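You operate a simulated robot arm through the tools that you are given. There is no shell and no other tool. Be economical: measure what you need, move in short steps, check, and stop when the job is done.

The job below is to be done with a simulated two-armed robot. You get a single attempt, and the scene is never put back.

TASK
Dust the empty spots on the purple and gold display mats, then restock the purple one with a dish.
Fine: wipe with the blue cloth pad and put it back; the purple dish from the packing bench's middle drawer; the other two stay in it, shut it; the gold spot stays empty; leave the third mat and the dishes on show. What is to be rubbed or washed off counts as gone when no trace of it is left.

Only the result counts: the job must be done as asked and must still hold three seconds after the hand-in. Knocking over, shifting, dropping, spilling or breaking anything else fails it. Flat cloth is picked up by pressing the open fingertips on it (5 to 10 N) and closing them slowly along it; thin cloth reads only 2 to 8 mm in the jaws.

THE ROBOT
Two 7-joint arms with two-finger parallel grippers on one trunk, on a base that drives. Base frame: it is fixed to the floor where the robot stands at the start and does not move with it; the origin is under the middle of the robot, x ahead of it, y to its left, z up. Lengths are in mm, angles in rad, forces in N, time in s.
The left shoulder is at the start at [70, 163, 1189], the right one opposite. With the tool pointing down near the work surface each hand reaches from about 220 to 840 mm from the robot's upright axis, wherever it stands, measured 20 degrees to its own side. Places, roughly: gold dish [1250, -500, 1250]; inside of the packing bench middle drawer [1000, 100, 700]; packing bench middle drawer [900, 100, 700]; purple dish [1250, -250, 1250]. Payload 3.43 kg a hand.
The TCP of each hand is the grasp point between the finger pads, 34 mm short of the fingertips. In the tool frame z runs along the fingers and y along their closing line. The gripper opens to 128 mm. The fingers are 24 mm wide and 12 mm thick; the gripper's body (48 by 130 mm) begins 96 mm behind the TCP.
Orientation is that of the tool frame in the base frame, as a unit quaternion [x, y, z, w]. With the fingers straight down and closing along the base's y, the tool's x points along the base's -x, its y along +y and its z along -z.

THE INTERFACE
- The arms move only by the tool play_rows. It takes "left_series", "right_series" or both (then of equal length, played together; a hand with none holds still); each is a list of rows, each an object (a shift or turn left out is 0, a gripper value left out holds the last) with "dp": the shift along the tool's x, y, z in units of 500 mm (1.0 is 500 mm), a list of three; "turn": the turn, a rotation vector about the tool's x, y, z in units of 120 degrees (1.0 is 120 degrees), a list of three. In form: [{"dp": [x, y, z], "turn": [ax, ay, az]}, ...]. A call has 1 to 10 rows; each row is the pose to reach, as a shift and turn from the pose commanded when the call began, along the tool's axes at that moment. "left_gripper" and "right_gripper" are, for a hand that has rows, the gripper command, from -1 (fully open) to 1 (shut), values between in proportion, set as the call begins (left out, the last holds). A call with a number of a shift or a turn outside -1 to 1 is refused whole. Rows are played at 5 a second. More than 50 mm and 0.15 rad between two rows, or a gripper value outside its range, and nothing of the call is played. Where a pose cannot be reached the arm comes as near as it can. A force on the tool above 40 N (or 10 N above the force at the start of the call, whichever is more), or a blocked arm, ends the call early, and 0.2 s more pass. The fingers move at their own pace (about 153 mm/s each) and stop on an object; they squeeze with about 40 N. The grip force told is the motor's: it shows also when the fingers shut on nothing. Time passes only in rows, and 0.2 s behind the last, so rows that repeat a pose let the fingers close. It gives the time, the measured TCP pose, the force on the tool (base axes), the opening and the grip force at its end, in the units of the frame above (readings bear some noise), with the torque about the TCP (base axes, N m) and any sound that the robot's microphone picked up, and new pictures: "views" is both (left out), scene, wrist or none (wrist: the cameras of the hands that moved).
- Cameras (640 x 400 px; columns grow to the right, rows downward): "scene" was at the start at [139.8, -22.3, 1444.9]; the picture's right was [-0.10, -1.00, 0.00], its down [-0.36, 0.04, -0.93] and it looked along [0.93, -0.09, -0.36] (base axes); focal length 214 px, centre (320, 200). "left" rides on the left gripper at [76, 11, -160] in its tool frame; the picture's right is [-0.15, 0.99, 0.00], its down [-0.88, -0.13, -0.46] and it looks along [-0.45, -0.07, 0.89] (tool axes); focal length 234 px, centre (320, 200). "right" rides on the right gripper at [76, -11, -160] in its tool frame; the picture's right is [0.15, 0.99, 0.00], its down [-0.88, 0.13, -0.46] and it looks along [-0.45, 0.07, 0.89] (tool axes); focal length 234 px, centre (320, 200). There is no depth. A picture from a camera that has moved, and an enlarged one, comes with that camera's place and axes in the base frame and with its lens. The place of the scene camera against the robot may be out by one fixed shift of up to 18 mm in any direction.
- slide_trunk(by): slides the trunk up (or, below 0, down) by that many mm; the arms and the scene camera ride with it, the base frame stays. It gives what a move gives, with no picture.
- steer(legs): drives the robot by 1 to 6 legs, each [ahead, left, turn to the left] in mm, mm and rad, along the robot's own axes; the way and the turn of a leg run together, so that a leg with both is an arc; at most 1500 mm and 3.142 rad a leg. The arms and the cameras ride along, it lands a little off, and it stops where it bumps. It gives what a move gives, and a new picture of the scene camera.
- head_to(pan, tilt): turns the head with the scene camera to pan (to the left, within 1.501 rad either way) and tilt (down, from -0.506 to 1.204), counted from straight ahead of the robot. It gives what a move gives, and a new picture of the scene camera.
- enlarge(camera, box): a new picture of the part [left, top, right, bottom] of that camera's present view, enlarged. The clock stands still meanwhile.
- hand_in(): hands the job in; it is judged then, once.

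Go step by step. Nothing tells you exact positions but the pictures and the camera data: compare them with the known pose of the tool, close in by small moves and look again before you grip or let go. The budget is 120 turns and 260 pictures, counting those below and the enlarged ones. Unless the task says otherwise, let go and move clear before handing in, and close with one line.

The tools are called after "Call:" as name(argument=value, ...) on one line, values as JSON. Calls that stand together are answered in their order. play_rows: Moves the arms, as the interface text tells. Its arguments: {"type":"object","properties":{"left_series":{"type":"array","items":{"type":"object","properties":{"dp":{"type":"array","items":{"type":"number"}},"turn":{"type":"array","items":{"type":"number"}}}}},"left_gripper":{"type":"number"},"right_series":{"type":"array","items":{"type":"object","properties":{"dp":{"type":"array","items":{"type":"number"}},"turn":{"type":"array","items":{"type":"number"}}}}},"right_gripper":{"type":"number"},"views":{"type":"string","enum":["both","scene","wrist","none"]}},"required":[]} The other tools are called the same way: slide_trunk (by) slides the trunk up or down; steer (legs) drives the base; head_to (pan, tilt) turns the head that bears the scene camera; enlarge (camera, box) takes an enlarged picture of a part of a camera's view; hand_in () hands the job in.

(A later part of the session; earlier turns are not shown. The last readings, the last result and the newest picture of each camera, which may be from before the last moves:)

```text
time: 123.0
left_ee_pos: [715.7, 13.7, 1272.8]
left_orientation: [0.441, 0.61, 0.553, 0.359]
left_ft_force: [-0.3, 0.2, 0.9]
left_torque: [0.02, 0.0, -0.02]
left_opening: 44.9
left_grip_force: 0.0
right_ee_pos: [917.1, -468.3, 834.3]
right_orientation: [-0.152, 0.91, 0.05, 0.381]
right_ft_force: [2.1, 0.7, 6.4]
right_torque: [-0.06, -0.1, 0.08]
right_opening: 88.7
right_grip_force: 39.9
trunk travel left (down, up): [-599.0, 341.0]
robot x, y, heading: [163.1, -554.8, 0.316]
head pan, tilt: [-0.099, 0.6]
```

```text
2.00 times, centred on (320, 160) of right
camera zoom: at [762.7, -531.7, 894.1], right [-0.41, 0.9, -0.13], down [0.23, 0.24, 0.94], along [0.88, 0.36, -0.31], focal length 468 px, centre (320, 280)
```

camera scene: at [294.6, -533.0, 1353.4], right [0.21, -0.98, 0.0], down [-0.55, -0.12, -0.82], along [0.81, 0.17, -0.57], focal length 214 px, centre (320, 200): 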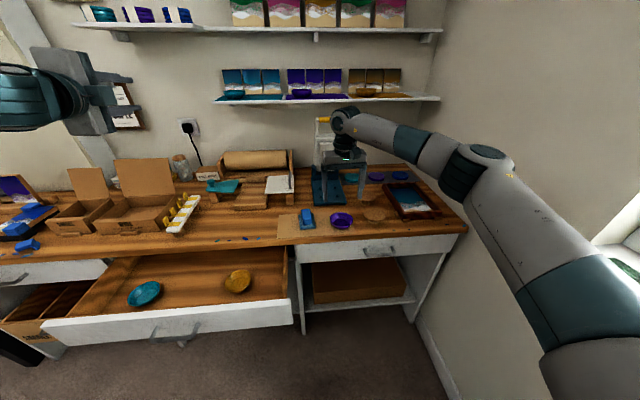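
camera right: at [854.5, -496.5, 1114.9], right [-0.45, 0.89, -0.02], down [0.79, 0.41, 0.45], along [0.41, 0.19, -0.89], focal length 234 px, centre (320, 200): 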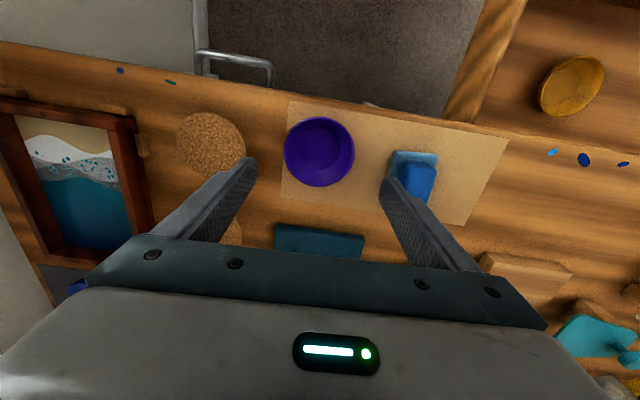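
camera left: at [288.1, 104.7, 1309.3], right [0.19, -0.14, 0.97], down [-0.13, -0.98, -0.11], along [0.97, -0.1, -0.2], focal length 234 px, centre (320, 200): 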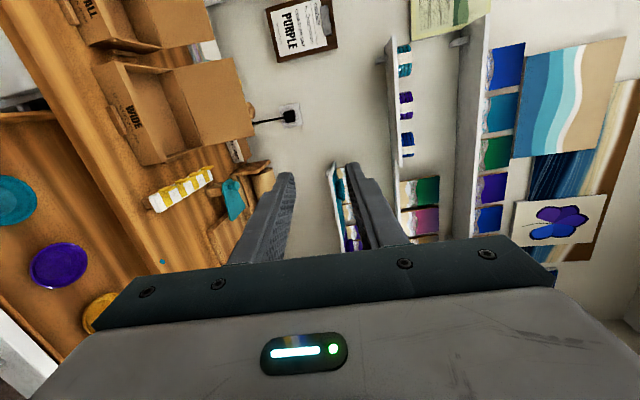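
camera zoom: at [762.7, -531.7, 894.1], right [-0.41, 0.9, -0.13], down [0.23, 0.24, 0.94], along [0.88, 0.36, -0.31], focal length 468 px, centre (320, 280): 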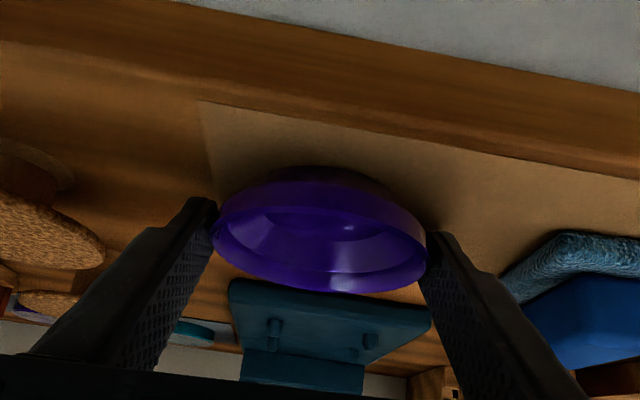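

Regrasped at 45°. Lifting up and back, then raising the trunk to the earlier wiping height.

Call:
play_rows(right_series=[{"dp": [-0.03, 0, -0.03]}, {"dp": [-0.08, 0, -0.1]}, {"dp": [-0.13, 0, -0.18]}, {"dp": [-0.18, 0, -0.26]}, {"dp": [-0.23, 0, -0.34]}, {"dp": [-0.285, 0, -0.42]}, {"dp": [-0.34, 0, -0.5]}, {"dp": [-0.395, 0, -0.58]}, {"dp": [-0.44, 0, -0.66]}, {"dp": [-0.489, 0, -0.744]}])

Call:
slide_trunk(by=70)

```text
time: 125.2
left_ee_pos: [713.9, 13.4, 1272.5]
left_orientation: [0.44, 0.61, 0.552, 0.36]
left_ft_force: [0.0, 0.5, 0.2]
left_torque: [0.0, -0.01, -0.01]
left_opening: 45.0
left_grip_force: 0.1
right_ee_pos: [827.5, -485.2, 1272.4]
right_orientation: [-0.153, 0.911, 0.05, 0.381]
right_ft_force: [-0.4, 0.0, -1.0]
right_torque: [-0.04, -0.01, -0.03]
right_opening: 88.8
right_grip_force: 40.4
trunk travel left (down, up): [-599.0, 341.0]
robot x, y, heading: [160.4, -548.9, 0.312]
head pan, tilt: [-0.099, 0.6]
camera scene: at [292.2, -532.4, 1353.6], right [0.21, -0.98, 0.0], down [-0.55, -0.12, -0.83], along [0.81, 0.17, -0.56], focal length 214 px, centre (320, 200)
camera right: at [671.8, -549.3, 1332.2], right [-0.41, 0.9, -0.13], down [0.23, 0.24, 0.94], along [0.88, 0.36, -0.31], focal length 234 px, centre (320, 200)
```

scene: 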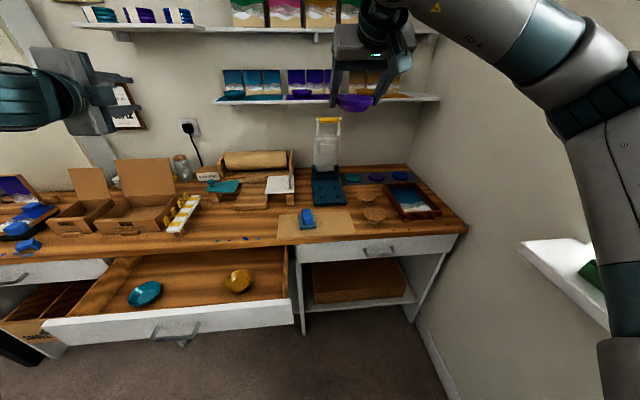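
right: 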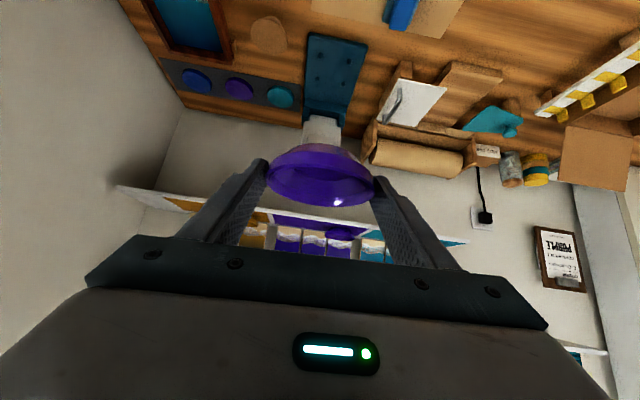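

```text
time: 126.3
left_ee_pos: [715.7, 13.4, 1344.4]
left_orientation: [0.44, 0.61, 0.553, 0.36]
left_ft_force: [0.2, -0.3, -0.4]
left_torque: [0.01, 0.03, -0.04]
left_opening: 44.8
left_grip_force: 0.1
right_ee_pos: [829.5, -486.9, 1341.3]
right_orientation: [-0.152, 0.911, 0.051, 0.381]
right_ft_force: [-0.2, -0.8, -1.9]
right_torque: [-0.01, 0.02, -0.01]
right_opening: 89.2
right_grip_force: 40.1
trunk travel left (down, up): [-669.0, 271.0]
robot x, y, heading: [163.4, -552.6, 0.312]
head pan, tilt: [-0.099, 0.6]
```

The open drawer would block driving up to the shelf, so I'll shut it now with the left fist while the right keeps the dish. Backing off first, then lowering.

Call:
steer(legs=[[-300, -20, 0]])

Call:
slide_trunk(by=-400)

Call:
play_rows(left_series=[{"dp": [0, 0, 0]}, {"dp": [0, 0, 0]}, {"dp": [0, 0, 0]}], left_gripper=1, views="scene")

```text
time: 128.3
left_ee_pos: [461.2, -88.0, 1346.6]
left_orientation: [0.44, 0.608, 0.554, 0.36]
left_ft_force: [-0.9, -0.9, 0.2]
left_torque: [0.0, 0.02, 0.04]
left_opening: 44.7
left_grip_force: 0.0
right_ee_pos: [573.5, -589.7, 1344.0]
right_orientation: [-0.152, 0.91, 0.051, 0.382]
right_ft_force: [-0.6, -0.2, -0.3]
right_torque: [0.02, -0.01, -0.03]
right_opening: 88.8
right_grip_force: 40.3
trunk travel left (down, up): [-669.0, 271.0]
robot x, y, heading: [-87.4, -652.6, 0.31]
head pan, tilt: [-0.099, 0.6]
stopped in leg 1: the robot was blocked; the commanded pose is now the measured one
camera scene: at [37.9, -633.6, 1424.2], right [0.21, -0.98, 0.0], down [-0.55, -0.12, -0.83], along [0.81, 0.18, -0.56], focal length 214 px, centre (320, 200)
```

scene: 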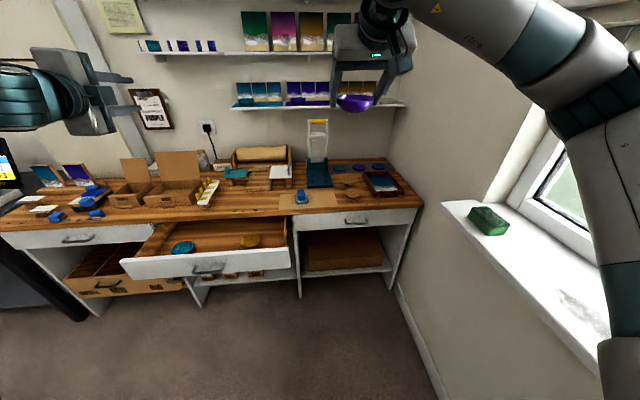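

```text
time: 132.1
left_ee_pos: [464.4, -84.3, 942.5]
left_orientation: [0.441, 0.61, 0.552, 0.359]
left_ft_force: [0.0, 0.8, 0.5]
left_torque: [0.01, -0.02, 0.01]
left_opening: 44.9
left_grip_force: 0.1
right_ee_pos: [578.8, -585.5, 940.8]
right_orientation: [-0.152, 0.911, 0.05, 0.38]
right_ft_force: [-0.3, -0.6, -1.2]
right_torque: [0.02, 0.03, 0.01]
right_opening: 89.0
right_grip_force: 39.7
trunk travel left (down, up): [-269.0, 671.0]
robot x, y, heading: [-87.0, -651.0, 0.315]
head pan, tilt: [-0.099, 0.6]
```

```text
time: 132.9
left_ee_pos: [465.6, -84.9, 942.4]
left_orientation: [0.441, 0.61, 0.552, 0.36]
left_ft_force: [0.3, -0.2, 0.0]
left_torque: [0.01, 0.02, -0.01]
left_opening: 0.0
left_grip_force: 33.0
right_ee_pos: [578.9, -585.2, 940.9]
right_orientation: [-0.151, 0.911, 0.05, 0.381]
right_ft_force: [0.4, -0.7, -0.9]
right_torque: [-0.01, 0.05, 0.03]
right_opening: 88.5
right_grip_force: 40.4
trunk travel left (down, up): [-269.0, 671.0]
robot x, y, heading: [-86.9, -653.4, 0.313]
head pan, tilt: [-0.099, 0.6]
camera scene: at [43.1, -630.7, 1023.5], right [0.21, -0.98, 0.0], down [-0.55, -0.12, -0.82], along [0.81, 0.17, -0.57], focal length 214 px, centre (320, 200)
```

scene: 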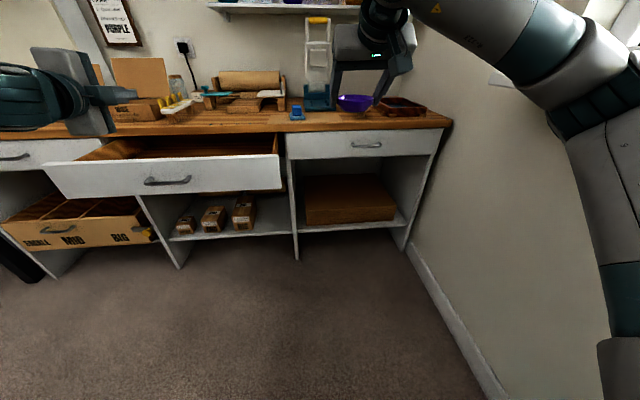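

Checking the window sill on the right before going on.

Call:
head_to(pan=-0.9, tilt=0.1)

```text
time: 134.0
left_ee_pos: [465.7, -84.6, 942.3]
left_orientation: [0.441, 0.61, 0.552, 0.359]
left_ft_force: [0.0, 0.8, -0.6]
left_torque: [0.0, -0.03, 0.03]
left_opening: 0.2
left_grip_force: 33.2
right_ee_pos: [578.5, -586.3, 940.8]
right_orientation: [-0.152, 0.911, 0.051, 0.381]
right_ft_force: [0.0, 0.2, -0.8]
right_torque: [-0.03, 0.0, 0.01]
right_opening: 88.6
right_grip_force: 39.7
trunk travel left (down, up): [-269.0, 671.0]
robot x, y, heading: [-87.5, -651.7, 0.314]
head pan, tilt: [-0.901, 0.099]
camera scene: at [33.4, -700.4, 1069.6], right [-0.55, -0.83, 0.0], down [-0.08, 0.06, -0.99], along [0.83, -0.55, -0.1], focal length 214 px, centre (320, 200)
```

scene: 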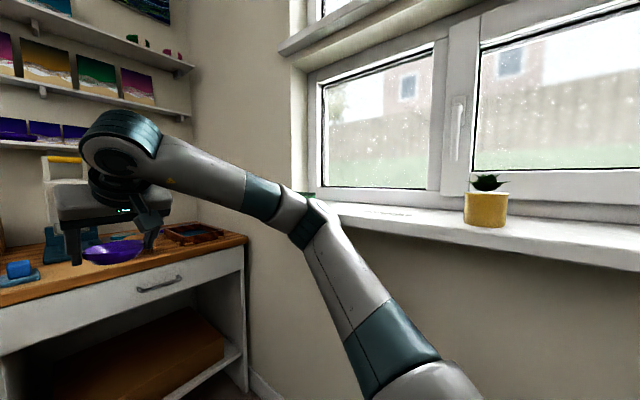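

Call:
steer(legs=[[0, 40, 0]])

Call:
play_rows(left_series=[{"dp": [-0.02, 0, -0.05]}, {"dp": [-0.04, 0, -0.1]}, {"dp": [-0.04, 0, -0.12]}, {"dp": [-0.04, 0, -0.12]}], views="none")

```text
time: 134.9
left_ee_pos: [452.4, -45.4, 942.6]
left_orientation: [0.441, 0.609, 0.552, 0.359]
left_ft_force: [0.1, -0.2, -1.4]
left_torque: [-0.01, -0.01, -0.03]
left_opening: 0.0
left_grip_force: 33.1
right_ee_pos: [566.1, -546.2, 941.4]
right_orientation: [-0.152, 0.911, 0.05, 0.381]
right_ft_force: [-0.8, 0.2, -1.5]
right_torque: [-0.05, 0.02, 0.0]
right_opening: 89.0
right_grip_force: 39.6
trunk travel left (down, up): [-269.0, 671.0]
robot x, y, heading: [-99.7, -614.5, 0.314]
head pan, tilt: [-0.901, 0.099]
camera scene: at [20.7, -661.1, 1069.7], right [-0.55, -0.83, 0.0], down [-0.08, 0.05, -1.0], along [0.83, -0.55, -0.1], focal length 214 px, centre (320, 200)
```

scene: 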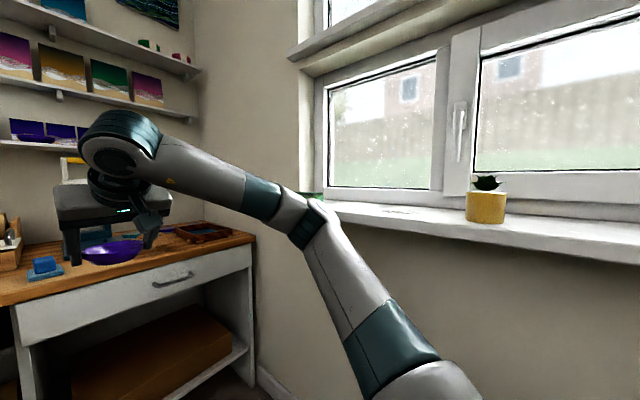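

```text
time: 135.9
left_ee_pos: [404.5, -86.6, 949.5]
left_orientation: [0.44, 0.609, 0.554, 0.358]
left_ft_force: [-0.1, -0.3, 1.0]
left_torque: [0.03, -0.01, 0.0]
left_opening: 0.0
left_grip_force: 33.0
right_ee_pos: [566.3, -547.7, 941.9]
right_orientation: [-0.151, 0.911, 0.051, 0.38]
right_ft_force: [0.3, 0.1, -1.2]
right_torque: [0.0, 0.04, 0.02]
right_opening: 88.8
right_grip_force: 40.3
trunk travel left (down, up): [-269.0, 671.0]
robot x, y, heading: [-101.0, -613.6, 0.316]
head pan, tilt: [-0.901, 0.099]
```

Call:
slide_trunk(by=-195)

Call:
head_to(pan=0.2, tilt=0.4)

Call:
enlarge(camera="left", box=[160, 0, 480, 200])

```text
time: 138.1
left_ee_pos: [404.2, -86.1, 754.4]
left_orientation: [0.44, 0.609, 0.553, 0.359]
left_ft_force: [0.7, 0.7, 0.6]
left_torque: [0.02, 0.01, -0.04]
left_opening: 0.0
left_grip_force: 33.5
right_ee_pos: [565.8, -547.5, 746.7]
right_orientation: [-0.152, 0.911, 0.051, 0.381]
right_ft_force: [0.0, -0.4, -0.8]
right_torque: [-0.03, 0.0, 0.01]
right_opening: 88.7
right_grip_force: 40.2
trunk travel left (down, up): [-74.0, 866.0]
robot x, y, heading: [-101.4, -614.1, 0.313]
head pan, tilt: [-0.901, 0.099]
```

```text
time: 139.4
left_ee_pos: [403.8, -86.3, 754.3]
left_orientation: [0.44, 0.609, 0.554, 0.358]
left_ft_force: [-0.9, -0.7, 0.0]
left_torque: [0.02, -0.02, 0.0]
left_opening: 0.0
left_grip_force: 33.1
right_ee_pos: [566.1, -547.5, 746.3]
right_orientation: [-0.151, 0.911, 0.051, 0.38]
right_ft_force: [-0.2, -0.8, -1.4]
right_torque: [-0.01, -0.05, -0.02]
right_opening: 89.0
right_grip_force: 40.6
trunk travel left (down, up): [-74.0, 866.0]
robot x, y, heading: [-98.5, -615.3, 0.317]
head pan, tilt: [0.201, 0.4]
camera scene: at [25.1, -565.8, 846.7], right [0.49, -0.87, 0.0], down [-0.34, -0.19, -0.92], along [0.8, 0.45, -0.39], focal length 214 px, centre (320, 200)
```

scene: 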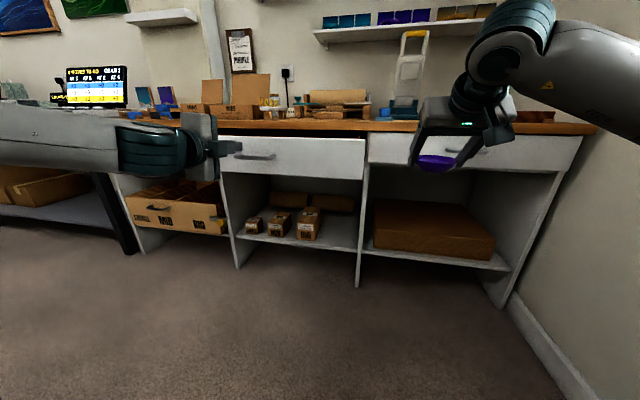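

```text
2.00 times, centred on (320, 100) of left
camera zoom: at [231.6, -73.1, 789.4], right [0.19, -0.14, 0.97], down [-0.13, -0.99, -0.11], along [0.97, -0.1, -0.2], focal length 468 px, centre (320, 400)
```

zoom: 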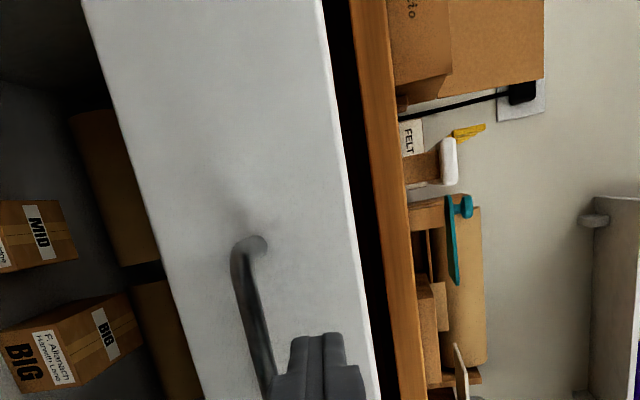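

Right hand must be above the bench top before I push forward; raising it, then pushing the drawer shut by driving ahead.

Call:
play_rows(right_series=[{"dp": [-0.06, 0, -0.06]}, {"dp": [-0.12, 0, -0.12]}, {"dp": [-0.18, 0, -0.18]}, {"dp": [-0.24, 0, -0.24]}, {"dp": [-0.3, 0, -0.3]}, {"dp": [-0.34, 0, -0.34]}, {"dp": [-0.34, 0, -0.34]}], views="none")

Call:
steer(legs=[[100, 0, -0.003]])

```text
time: 141.0
left_ee_pos: [404.0, -86.0, 752.8]
left_orientation: [0.44, 0.609, 0.553, 0.359]
left_ft_force: [0.1, 0.4, -0.7]
left_torque: [-0.04, 0.02, 0.0]
left_opening: 0.1
left_grip_force: 33.4
right_ee_pos: [564.3, -540.8, 985.6]
right_orientation: [-0.152, 0.911, 0.051, 0.381]
right_ft_force: [-1.1, -0.5, -1.3]
right_torque: [0.01, 0.07, 0.04]
right_opening: 88.7
right_grip_force: 40.4
trunk travel left (down, up): [-74.0, 866.0]
robot x, y, heading: [-101.6, -613.7, 0.309]
head pan, tilt: [0.201, 0.4]
```

```text
time: 142.1
left_ee_pos: [501.6, -56.5, 753.3]
left_orientation: [0.441, 0.609, 0.553, 0.361]
left_ft_force: [1.0, 0.1, -1.5]
left_torque: [0.0, 0.0, 0.01]
left_opening: 0.0
left_grip_force: 33.2
right_ee_pos: [660.2, -511.0, 985.5]
right_orientation: [-0.15, 0.911, 0.049, 0.38]
right_ft_force: [-0.8, -0.5, -1.5]
right_torque: [0.0, 0.01, 0.04]
right_opening: 88.8
right_grip_force: 40.0
trunk travel left (down, up): [-74.0, 866.0]
robot x, y, heading: [-6.6, -581.2, 0.308]
head pan, tilt: [0.201, 0.4]
camera scene: at [120.9, -535.4, 846.6], right [0.49, -0.87, 0.0], down [-0.34, -0.19, -0.92], along [0.8, 0.45, -0.39], focal length 214 px, centre (320, 200)
```

scene: 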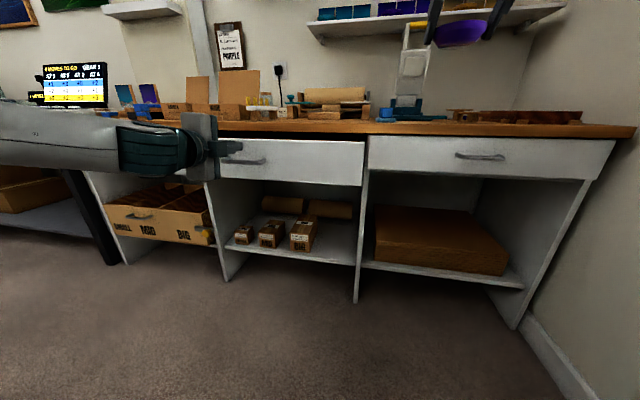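

Call:
steer(legs=[[150, 0, 0]])

Call:
steer(legs=[[40, 0, 0]])

Call:
enlarge(camera="left", box=[160, 0, 480, 200])

```text
time: 143.5
left_ee_pos: [647.2, -13.5, 753.9]
left_orientation: [0.442, 0.608, 0.552, 0.361]
left_ft_force: [-0.5, 0.7, -0.1]
left_torque: [0.0, 0.02, 0.0]
left_opening: 0.1
left_grip_force: 33.6
right_ee_pos: [805.2, -468.3, 984.5]
right_orientation: [-0.15, 0.912, 0.05, 0.38]
right_ft_force: [0.5, 0.4, -1.3]
right_torque: [-0.01, 0.02, -0.01]
right_opening: 88.7
right_grip_force: 40.1
trunk travel left (down, up): [-74.0, 866.0]
robot x, y, heading: [139.8, -538.9, 0.31]
head pan, tilt: [0.201, 0.4]
camera scene: at [264.9, -490.1, 846.6], right [0.49, -0.87, 0.0], down [-0.34, -0.19, -0.92], along [0.8, 0.45, -0.39], focal length 214 px, centre (320, 200)
```

scene: 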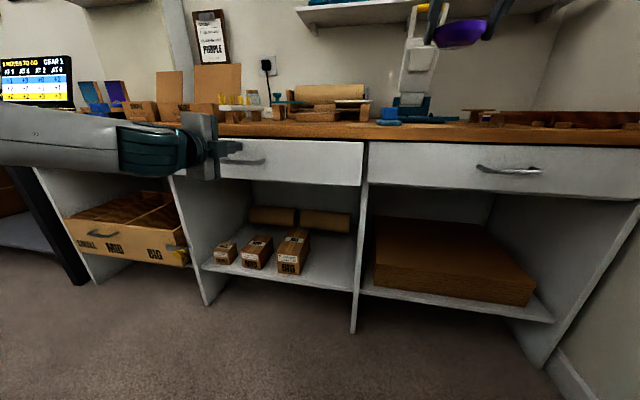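

```text
time: 144.4
left_ee_pos: [685.9, -1.3, 752.6]
left_orientation: [0.443, 0.609, 0.551, 0.36]
left_ft_force: [-0.1, -0.7, -0.2]
left_torque: [0.0, 0.02, -0.02]
left_opening: 0.0
left_grip_force: 32.8
right_ee_pos: [843.2, -456.9, 985.8]
right_orientation: [-0.149, 0.912, 0.049, 0.379]
right_ft_force: [0.6, 0.3, -0.9]
right_torque: [-0.01, 0.05, -0.03]
right_opening: 88.9
right_grip_force: 40.1
trunk travel left (down, up): [-74.0, 866.0]
robot x, y, heading: [175.7, -525.6, 0.304]
head pan, tilt: [0.201, 0.4]
camera scene: at [303.0, -477.9, 846.6], right [0.49, -0.87, 0.0], down [-0.34, -0.19, -0.92], along [0.8, 0.45, -0.39], focal length 214 px, centre (320, 200)
```

scene: 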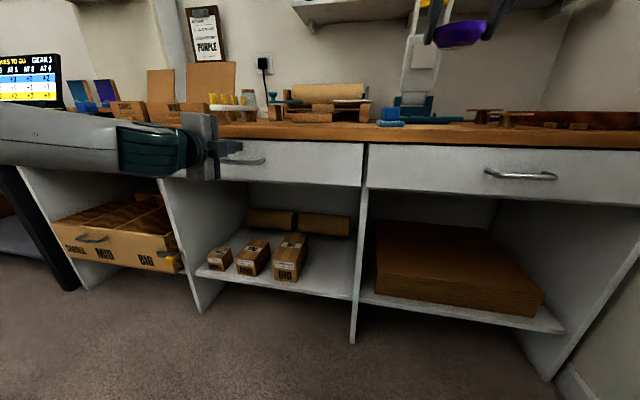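

```text
2.00 times, centred on (320, 100) of left
camera zoom: at [512.5, 13.5, 789.0], right [0.19, -0.14, 0.97], down [-0.13, -0.98, -0.11], along [0.97, -0.11, -0.2], focal length 468 px, centre (320, 400)
```

zoom: 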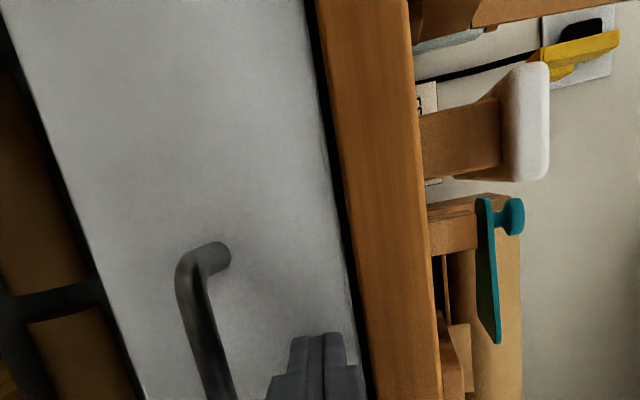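

Call:
steer(legs=[[12, 0, 0.004]])

Call:
enlarge(camera="scene", box=[200, 120, 520, 260])

```text
time: 145.2
left_ee_pos: [688.2, 1.5, 755.9]
left_orientation: [0.441, 0.608, 0.553, 0.361]
left_ft_force: [-6.7, -1.9, 0.9]
left_torque: [0.02, -0.06, -0.09]
left_opening: 0.2
left_grip_force: 33.1
right_ee_pos: [849.3, -451.0, 985.6]
right_orientation: [-0.153, 0.912, 0.05, 0.379]
right_ft_force: [0.2, 0.1, -2.1]
right_torque: [0.0, 0.01, 0.01]
right_opening: 89.2
right_grip_force: 39.8
trunk travel left (down, up): [-74.0, 866.0]
robot x, y, heading: [182.8, -520.6, 0.318]
head pan, tilt: [0.201, 0.4]
stopped in leg 1: the force on the tool passed its limit (the readings are from after the stop); the commanded pose is now the measured one
camera scene: at [309.9, -475.1, 846.8], right [0.49, -0.87, 0.0], down [-0.34, -0.19, -0.92], along [0.8, 0.45, -0.39], focal length 214 px, centre (320, 200)
```

scene: 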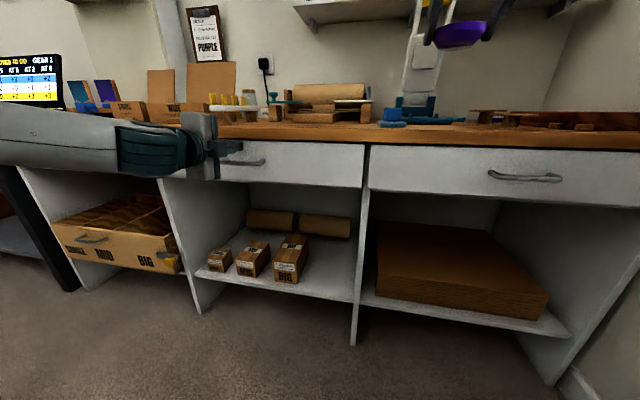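

```text
2.00 times, centred on (360, 190) of scene
camera zoom: at [309.9, -475.1, 846.8], right [0.49, -0.87, 0.0], down [-0.34, -0.19, -0.92], along [0.8, 0.45, -0.39], focal length 429 px, centre (240, 220)
```

zoom: 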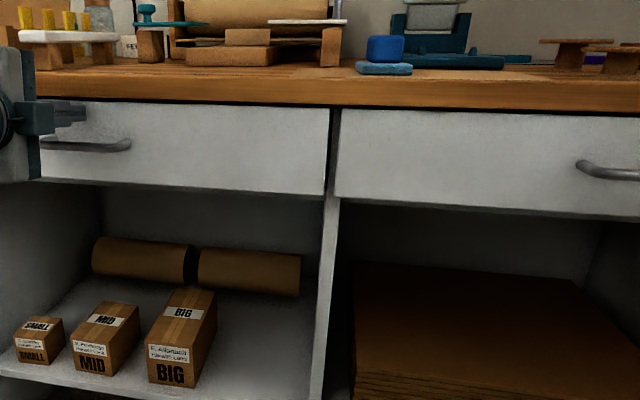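

The drawer met its stop and sits flush with its neighbour. Backing off, and looking toward the sill before raising the trunk.

Call:
steer(legs=[[-60, 30, -0.006]])

Call:
head_to(pan=-0.9, tilt=0.0)

```text
time: 146.2
left_ee_pos: [625.7, 9.6, 753.9]
left_orientation: [0.443, 0.608, 0.551, 0.362]
left_ft_force: [-0.1, 0.5, -0.3]
left_torque: [0.0, -0.04, -0.03]
left_opening: 0.0
left_grip_force: 32.8
right_ee_pos: [782.9, -445.4, 984.6]
right_orientation: [-0.148, 0.912, 0.048, 0.38]
right_ft_force: [0.2, 0.2, -1.1]
right_torque: [-0.01, 0.02, 0.01]
right_opening: 88.9
right_grip_force: 40.2
trunk travel left (down, up): [-74.0, 866.0]
robot x, y, heading: [118.5, -508.5, 0.304]
head pan, tilt: [0.201, 0.4]
camera scene: at [243.5, -465.9, 846.8], right [0.48, -0.88, 0.0], down [-0.34, -0.19, -0.92], along [0.81, 0.45, -0.39], focal length 214 px, centre (320, 200)
```

scene: 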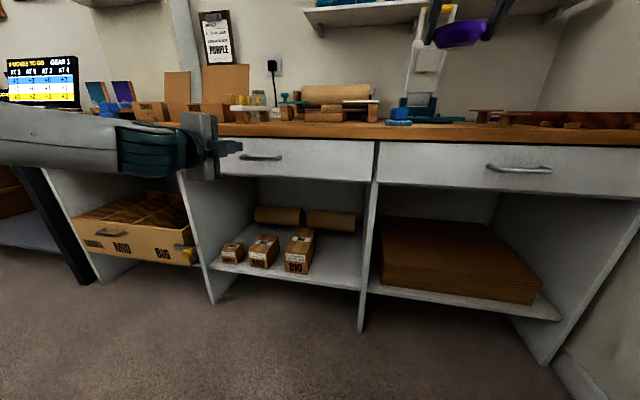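

```text
time: 147.6
left_ee_pos: [625.7, 8.9, 753.9]
left_orientation: [0.443, 0.607, 0.551, 0.362]
left_ft_force: [0.5, 0.6, 0.1]
left_torque: [-0.04, 0.02, 0.0]
left_opening: 0.0
left_grip_force: 32.8
right_ee_pos: [784.3, -445.0, 985.3]
right_orientation: [-0.149, 0.912, 0.049, 0.378]
right_ft_force: [-0.6, -0.8, -1.5]
right_torque: [-0.03, -0.01, 0.0]
right_opening: 88.7
right_grip_force: 40.0
trunk travel left (down, up): [-74.0, 866.0]
robot x, y, heading: [117.4, -512.0, 0.307]
head pan, tilt: [-0.901, 0.0]
camera scene: at [237.4, -561.3, 883.7], right [-0.56, -0.83, 0.0], down [0.0, 0.0, -1.0], along [0.83, -0.56, 0.0], focal length 214 px, centre (320, 200)
```

scene: 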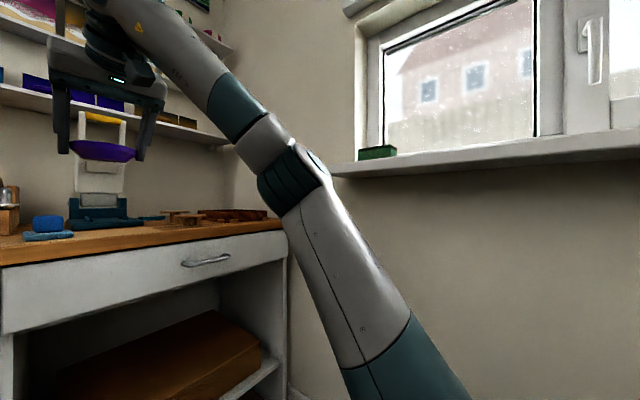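

Call:
slide_trunk(by=400)

Call:
play_rows(right_series=[{"dp": [0.06, 0, 0.06]}, {"dp": [0.12, 0, 0.12]}, {"dp": [0.18, 0, 0.18]}, {"dp": [0.24, 0, 0.24]}, {"dp": [0.3, 0, 0.3]}, {"dp": [0.33, 0, 0.33]}], views="none")

Call:
slide_trunk(by=195)

Call:
head_to(pan=0.0, tilt=0.45)

```text
time: 151.4
left_ee_pos: [625.8, 9.2, 1154.3]
left_orientation: [0.443, 0.608, 0.551, 0.362]
left_ft_force: [-0.8, 0.3, -0.7]
left_torque: [0.02, 0.04, -0.01]
left_opening: 0.0
left_grip_force: 32.6
right_ee_pos: [784.5, -445.4, 1384.4]
right_orientation: [-0.148, 0.912, 0.048, 0.38]
right_ft_force: [-0.2, -0.7, -0.3]
right_torque: [0.01, -0.01, -0.01]
right_opening: 88.9
right_grip_force: 40.4
trunk travel left (down, up): [-474.0, 466.0]
robot x, y, heading: [118.2, -510.3, 0.302]
head pan, tilt: [-0.901, 0.0]
```

```text
time: 152.8
left_ee_pos: [627.4, 9.8, 1153.8]
left_orientation: [0.444, 0.607, 0.552, 0.362]
left_ft_force: [0.7, -1.4, 0.4]
left_torque: [-0.02, -0.03, 0.03]
left_opening: 0.0
left_grip_force: 32.4
right_ee_pos: [784.2, -452.5, 1148.3]
right_orientation: [-0.148, 0.912, 0.048, 0.379]
right_ft_force: [-0.1, 1.3, -1.1]
right_torque: [-0.03, 0.01, 0.0]
right_opening: 89.1
right_grip_force: 40.2
trunk travel left (down, up): [-474.0, 466.0]
robot x, y, heading: [118.8, -515.7, 0.307]
head pan, tilt: [-0.901, 0.0]
```

```text
time: 154.9
left_ee_pos: [626.5, 8.9, 1349.3]
left_orientation: [0.443, 0.607, 0.551, 0.363]
left_ft_force: [-1.1, 0.0, -0.3]
left_torque: [0.01, 0.02, -0.01]
left_opening: 0.2
left_grip_force: 33.1
right_ee_pos: [784.6, -451.2, 1343.9]
right_orientation: [-0.148, 0.912, 0.048, 0.379]
right_ft_force: [-0.8, -0.1, -0.3]
right_torque: [0.01, 0.03, -0.01]
right_opening: 88.8
right_grip_force: 40.1
trunk travel left (down, up): [-669.0, 271.0]
robot x, y, heading: [117.0, -514.0, 0.296]
head pan, tilt: [-0.901, 0.0]
```

```text
time: 156.1
left_ee_pos: [626.4, 7.5, 1348.9]
left_orientation: [0.443, 0.607, 0.551, 0.363]
left_ft_force: [0.4, 0.5, 0.0]
left_torque: [-0.02, 0.02, 0.01]
left_opening: 0.0
left_grip_force: 32.9
right_ee_pos: [783.9, -453.8, 1343.6]
right_orientation: [-0.149, 0.912, 0.049, 0.379]
right_ft_force: [1.2, 0.1, -1.6]
right_torque: [-0.01, 0.0, -0.02]
right_opening: 88.9
right_grip_force: 40.1
trunk travel left (down, up): [-669.0, 271.0]
robot x, y, heading: [116.9, -511.0, 0.301]
head pan, tilt: [0.0, 0.45]
camera scene: at [250.8, -483.3, 1437.1], right [0.3, -0.95, 0.0], down [-0.42, -0.13, -0.9], along [0.86, 0.27, -0.44], focal length 214 px, centre (320, 200)
```

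scene: 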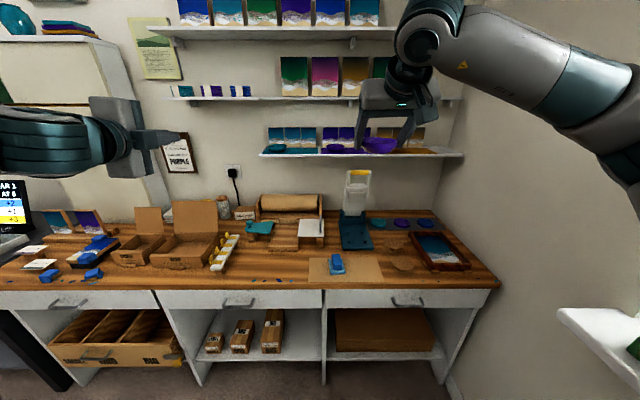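

Drawer is shut flush. Driving to the shelf position used for wiping.

Call:
steer(legs=[[248, -25, 0.009]])

Call:
enlarge(camera="right", box=[160, 50, 480, 250])

```text
time: 157.9
left_ee_pos: [862.7, 62.9, 1350.1]
left_orientation: [0.441, 0.609, 0.553, 0.36]
left_ft_force: [0.3, 0.0, 0.8]
left_torque: [-0.02, 0.02, 0.0]
left_opening: 0.0
left_grip_force: 32.8
right_ee_pos: [1024.1, -398.0, 1345.3]
right_orientation: [-0.151, 0.911, 0.05, 0.38]
right_ft_force: [0.1, 0.0, -0.2]
right_torque: [-0.01, 0.03, 0.0]
right_opening: 88.9
right_grip_force: 40.3
trunk travel left (down, up): [-669.0, 271.0]
robot x, y, heading: [357.6, -462.1, 0.311]
head pan, tilt: [0.0, 0.45]
camera scene: at [489.7, -432.2, 1437.2], right [0.31, -0.95, 0.0], down [-0.41, -0.13, -0.9], along [0.86, 0.28, -0.43], focal length 214 px, centre (320, 200)
```

scene: 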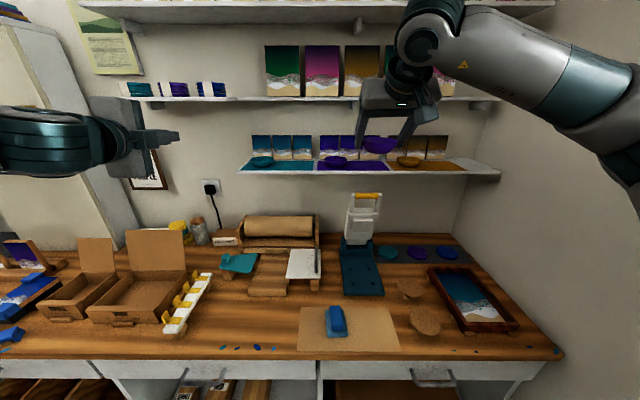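

```text
2.00 times, centred on (320, 150) of right
camera zoom: at [868.0, -459.3, 1405.1], right [-0.41, 0.9, -0.13], down [0.24, 0.24, 0.94], along [0.88, 0.35, -0.31], focal length 468 px, centre (320, 300)
```

zoom: 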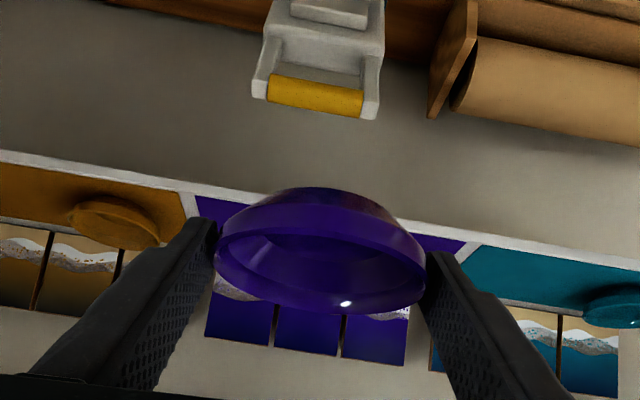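

Call:
play_rows(right_series=[{"dp": [-0.048, -0.017, 0.07]}, {"dp": [-0.097, -0.035, 0.139]}, {"dp": [-0.145, -0.052, 0.209]}, {"dp": [-0.193, -0.069, 0.278]}, {"dp": [-0.242, -0.086, 0.348]}, {"dp": [-0.29, -0.1036, 0.417]}, {"dp": [-0.29, -0.1036, 0.417]}], views="none")

Call:
enlarge(camera="scene", box=[300, 120, 460, 200])

Call:
enlarge(camera="right", box=[160, 50, 480, 250])

```text
time: 159.5
left_ee_pos: [862.4, 62.8, 1350.1]
left_orientation: [0.441, 0.608, 0.553, 0.36]
left_ft_force: [-0.1, 0.6, 0.5]
left_torque: [0.0, 0.01, -0.01]
left_opening: 0.0
left_grip_force: 32.7
right_ee_pos: [1276.6, -366.6, 1300.0]
right_orientation: [-0.152, 0.911, 0.05, 0.38]
right_ft_force: [0.3, -0.2, -2.8]
right_torque: [0.03, 0.01, 0.03]
right_opening: 88.8
right_grip_force: 40.2
trunk travel left (down, up): [-669.0, 271.0]
robot x, y, heading: [360.4, -460.8, 0.312]
head pan, tilt: [0.0, 0.45]
```

```text
4.00 times, centred on (380, 160) of scene
camera zoom: at [489.9, -432.9, 1437.2], right [0.31, -0.95, 0.0], down [-0.41, -0.13, -0.9], along [0.86, 0.28, -0.43], focal length 858 px, centre (80, 360)
```

zoom: 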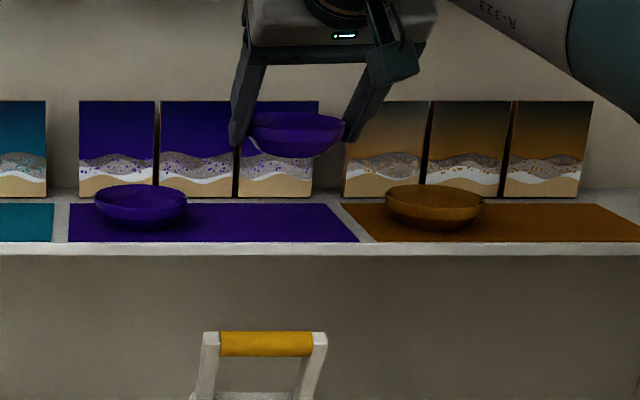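

```text
2.00 times, centred on (320, 150) of right
camera zoom: at [1121.7, -429.8, 1359.6], right [-0.41, 0.9, -0.13], down [0.24, 0.24, 0.94], along [0.88, 0.35, -0.31], focal length 468 px, centre (320, 300)
```

zoom: 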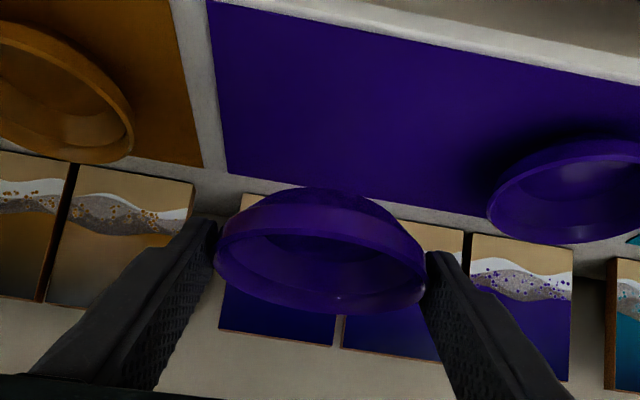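

Aligned over the empty spot (≈60 mm from the mat's right edge, mirroring the other dish). Descending.

Call:
play_rows(right_series=[{"dp": [0.028, 0, 0.028]}, {"dp": [0.057, 0, 0.057]}, {"dp": [0.0848, 0, 0.0848]}, {"dp": [0.0848, 0, 0.0848]}], views="none")

Call:
enlarge(camera="scene", box=[310, 130, 430, 190])

Call:
enlarge(camera="right", box=[160, 50, 480, 250])

```text
time: 160.5
left_ee_pos: [862.2, 63.7, 1348.1]
left_orientation: [0.441, 0.609, 0.553, 0.359]
left_ft_force: [-0.1, -0.7, -0.9]
left_torque: [-0.01, -0.03, -0.03]
left_opening: 0.0
left_grip_force: 32.9
right_ee_pos: [1277.2, -368.5, 1239.9]
right_orientation: [-0.152, 0.911, 0.05, 0.379]
right_ft_force: [0.0, 0.1, 0.0]
right_torque: [0.0, 0.01, 0.0]
right_opening: 89.1
right_grip_force: 40.3
trunk travel left (down, up): [-669.0, 271.0]
robot x, y, heading: [359.2, -464.4, 0.309]
head pan, tilt: [0.0, 0.45]
```

```text
5.33 times, centred on (370, 160) of scene
camera zoom: at [490.4, -431.9, 1437.1], right [0.31, -0.95, 0.0], down [-0.41, -0.13, -0.9], along [0.86, 0.28, -0.44], focal length 1144 px, centre (53, 413)
```

zoom: 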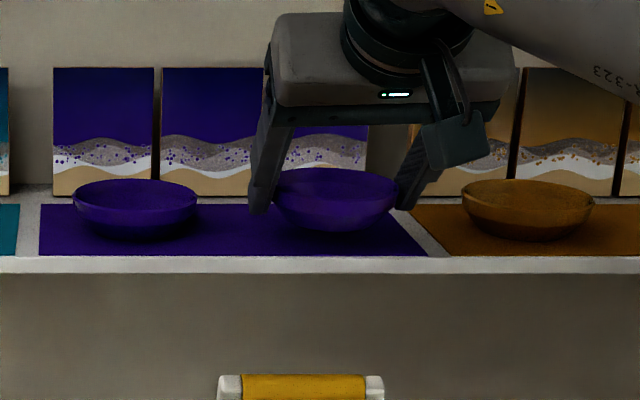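

```text
2.00 times, centred on (320, 150) of right
camera zoom: at [1122.5, -430.7, 1299.8], right [-0.41, 0.9, -0.13], down [0.24, 0.24, 0.94], along [0.88, 0.35, -0.31], focal length 468 px, centre (320, 300)
```

zoom: 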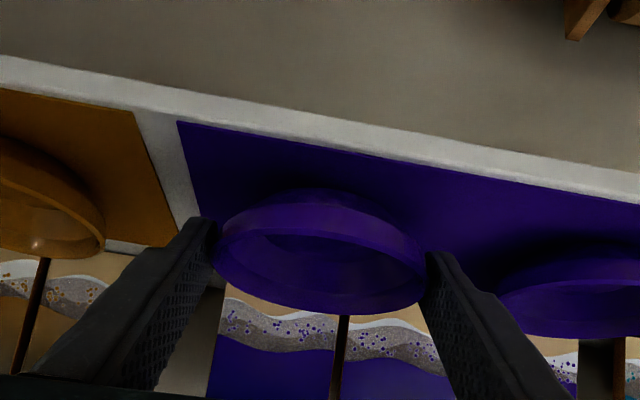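

Comparing with the neighbouring dish, mine is ~16 mm too near the front; shifting forward, then lowering to contact.

Call:
play_rows(right_series=[{"dp": [-0.0113, 0.003, 0.0113]}, {"dp": [-0.0226, 0.005, 0.0226]}, {"dp": [-0.0127, 0.005, 0.0325]}, {"dp": [-0.0127, 0.005, 0.0325]}], views="none")

Call:
enlarge(camera="scene", box=[310, 130, 430, 190])

```text
time: 161.5
left_ee_pos: [862.9, 64.0, 1349.8]
left_orientation: [0.441, 0.609, 0.551, 0.361]
left_ft_force: [0.6, -0.4, 0.5]
left_torque: [-0.02, -0.02, -0.03]
left_opening: 0.0
left_grip_force: 32.9
right_ee_pos: [1293.1, -362.8, 1234.3]
right_orientation: [-0.153, 0.912, 0.05, 0.379]
right_ft_force: [0.2, 0.3, -0.7]
right_torque: [0.0, 0.01, 0.01]
right_opening: 89.1
right_grip_force: 39.9
trunk travel left (down, up): [-669.0, 271.0]
robot x, y, heading: [356.3, -465.0, 0.315]
head pan, tilt: [0.0, 0.45]
```

```text
5.33 times, centred on (370, 160) of scene
camera zoom: at [490.6, -431.7, 1437.0], right [0.31, -0.95, 0.0], down [-0.41, -0.13, -0.9], along [0.86, 0.28, -0.44], focal length 1144 px, centre (53, 413)
```

zoom: 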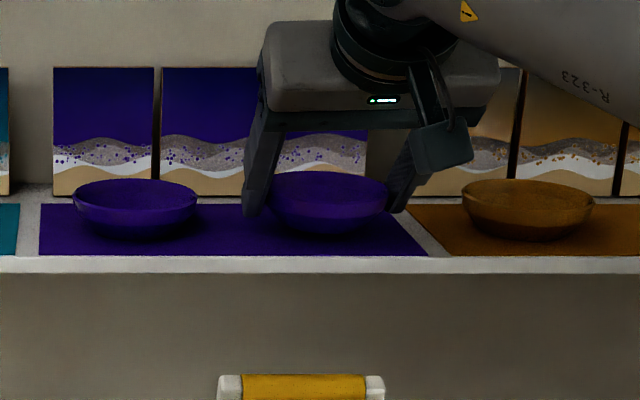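

Call:
play_rows(right_series=[{"dp": [0.004, 0, 0.004]}, {"dp": [0.0085, 0, 0.0085]}, {"dp": [0.0085, 0, 0.0085]}], views="none")

Call:
play_rows(right_series=[{"dp": [0.0035, 0, 0.0035]}, {"dp": [0.0035, 0, 0.0035]}], views="none")

```text
time: 162.3
left_ee_pos: [862.8, 62.8, 1348.5]
left_orientation: [0.441, 0.609, 0.553, 0.359]
left_ft_force: [-0.3, 0.5, -0.8]
left_torque: [-0.02, 0.02, 0.02]
left_opening: 0.0
left_grip_force: 33.3
right_ee_pos: [1292.4, -361.8, 1227.2]
right_orientation: [-0.152, 0.911, 0.05, 0.38]
right_ft_force: [0.1, 0.8, -1.5]
right_torque: [-0.04, 0.04, -0.01]
right_opening: 88.9
right_grip_force: 40.0
trunk travel left (down, up): [-669.0, 271.0]
robot x, y, heading: [355.7, -466.9, 0.308]
head pan, tilt: [0.0, 0.45]
```

```text
time: 162.9
left_ee_pos: [862.4, 63.4, 1348.3]
left_orientation: [0.441, 0.609, 0.552, 0.36]
left_ft_force: [0.2, -0.5, 0.8]
left_torque: [0.0, 0.0, 0.01]
left_opening: 0.0
left_grip_force: 32.9
right_ee_pos: [1291.9, -362.0, 1225.3]
right_orientation: [-0.15, 0.911, 0.049, 0.38]
right_ft_force: [-0.2, 0.6, -1.2]
right_torque: [-0.02, 0.02, 0.01]
right_opening: 88.7
right_grip_force: 40.5
trunk travel left (down, up): [-669.0, 271.0]
robot x, y, heading: [356.9, -462.8, 0.309]
head pan, tilt: [0.0, 0.45]
```

Call:
play_rows(right_series=[{"dp": [0.0028, 0, 0.0028]}, {"dp": [0.0028, 0, 0.0028]}], views="none")

Call:
play_rows(right_series=[{"dp": [0.0028, 0, 0.0028]}, {"dp": [0.0028, 0, 0.0028]}], views="none")

Call:
enlarge(camera="scene", box=[310, 130, 430, 190])

```text
time: 163.5
left_ee_pos: [862.2, 62.0, 1348.7]
left_orientation: [0.441, 0.608, 0.554, 0.36]
left_ft_force: [-0.3, 0.7, -1.0]
left_torque: [0.0, -0.06, 0.03]
left_opening: 0.0
left_grip_force: 32.7
right_ee_pos: [1290.5, -362.2, 1225.3]
right_orientation: [-0.151, 0.911, 0.05, 0.38]
right_ft_force: [2.2, -0.8, 5.2]
right_torque: [-0.17, -0.21, 0.06]
right_opening: 88.9
right_grip_force: 39.4
trunk travel left (down, up): [-669.0, 271.0]
robot x, y, heading: [358.6, -464.6, 0.311]
head pan, tilt: [0.0, 0.45]
```

```text
time: 164.1
left_ee_pos: [861.0, 62.8, 1350.0]
left_orientation: [0.44, 0.609, 0.552, 0.361]
left_ft_force: [-0.1, -0.2, -0.3]
left_torque: [-0.01, -0.02, 0.03]
left_opening: 0.0
left_grip_force: 33.1
right_ee_pos: [1292.1, -362.0, 1224.9]
right_orientation: [-0.152, 0.91, 0.05, 0.383]
right_ft_force: [6.4, 0.7, 17.8]
right_torque: [-0.37, -0.47, 0.17]
right_opening: 89.0
right_grip_force: 40.8
trunk travel left (down, up): [-669.0, 271.0]
robot x, y, heading: [355.9, -464.1, 0.308]
head pan, tilt: [0.0, 0.45]
```

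```text
5.33 times, centred on (370, 160) of scene
camera zoom: at [488.8, -432.1, 1437.4], right [0.31, -0.95, 0.0], down [-0.41, -0.13, -0.9], along [0.86, 0.28, -0.43], focal length 1144 px, centre (53, 413)
```

zoom: 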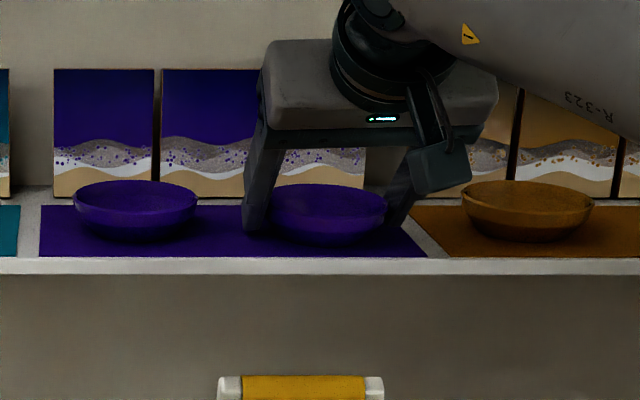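

Contact at z≈1225 as expected. Easing, opening slightly, and withdrawing along the fingers.

Call:
play_rows(right_series=[{"dp": [-0.004, 0, -0.004]}, {"dp": [-0.004, 0, -0.004]}], views="none")

Call:
play_rows(right_series=[{"dp": [0, 0, 0]}, {"dp": [0, 0, 0]}, {"dp": [0, 0, 0]}], right_gripper=-0.64, views="none")

Call:
enlarge(camera="scene", box=[310, 130, 430, 190])

Call:
enlarge(camera="right", box=[160, 50, 480, 250])

```text
time: 164.7
left_ee_pos: [860.6, 63.7, 1349.6]
left_orientation: [0.441, 0.609, 0.553, 0.361]
left_ft_force: [0.0, -0.5, 0.3]
left_torque: [0.02, 0.0, -0.03]
left_opening: 0.0
left_grip_force: 33.2
right_ee_pos: [1290.3, -362.4, 1225.1]
right_orientation: [-0.153, 0.911, 0.05, 0.379]
right_ft_force: [4.0, -0.2, 11.5]
right_torque: [-0.26, -0.44, 0.1]
right_opening: 88.7
right_grip_force: 40.0
trunk travel left (down, up): [-669.0, 271.0]
robot x, y, heading: [358.7, -461.5, 0.311]
head pan, tilt: [0.0, 0.45]
```

```text
time: 165.5
left_ee_pos: [862.1, 63.5, 1349.5]
left_orientation: [0.441, 0.609, 0.553, 0.36]
left_ft_force: [-0.8, -0.2, -0.1]
left_torque: [-0.02, -0.01, 0.0]
left_opening: 0.0
left_grip_force: 33.6
right_ee_pos: [1291.7, -362.8, 1224.8]
right_orientation: [-0.152, 0.911, 0.05, 0.38]
right_ft_force: [0.1, 0.1, 1.6]
right_torque: [0.04, 0.08, 0.0]
right_opening: 103.9
right_grip_force: 0.1
trunk travel left (down, up): [-669.0, 271.0]
robot x, y, heading: [354.0, -465.9, 0.314]
head pan, tilt: [0.0, 0.45]
```

```text
5.33 times, centred on (370, 160) of scene
camera zoom: at [489.1, -432.8, 1437.1], right [0.31, -0.95, 0.0], down [-0.41, -0.13, -0.9], along [0.86, 0.28, -0.43], focal length 1144 px, centre (53, 413)
```

zoom: 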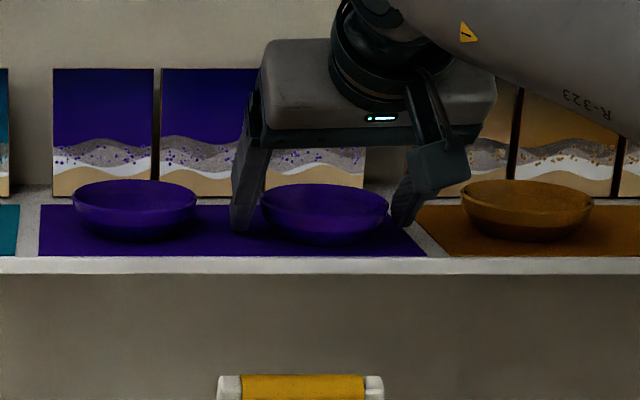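

```text
2.00 times, centred on (320, 150) of right
camera zoom: at [1136.0, -424.8, 1284.2], right [-0.41, 0.9, -0.13], down [0.24, 0.24, 0.94], along [0.88, 0.36, -0.31], focal length 468 px, centre (320, 300)
```

zoom: 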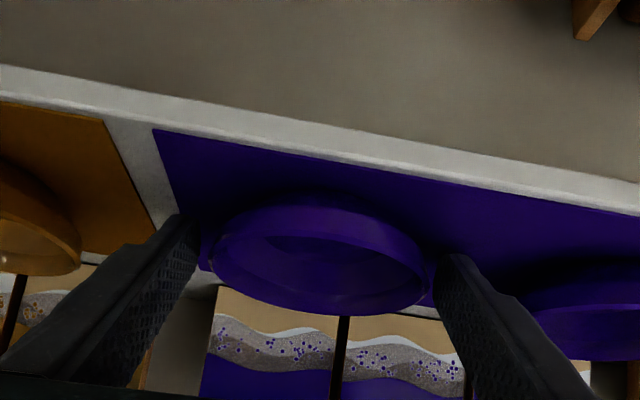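

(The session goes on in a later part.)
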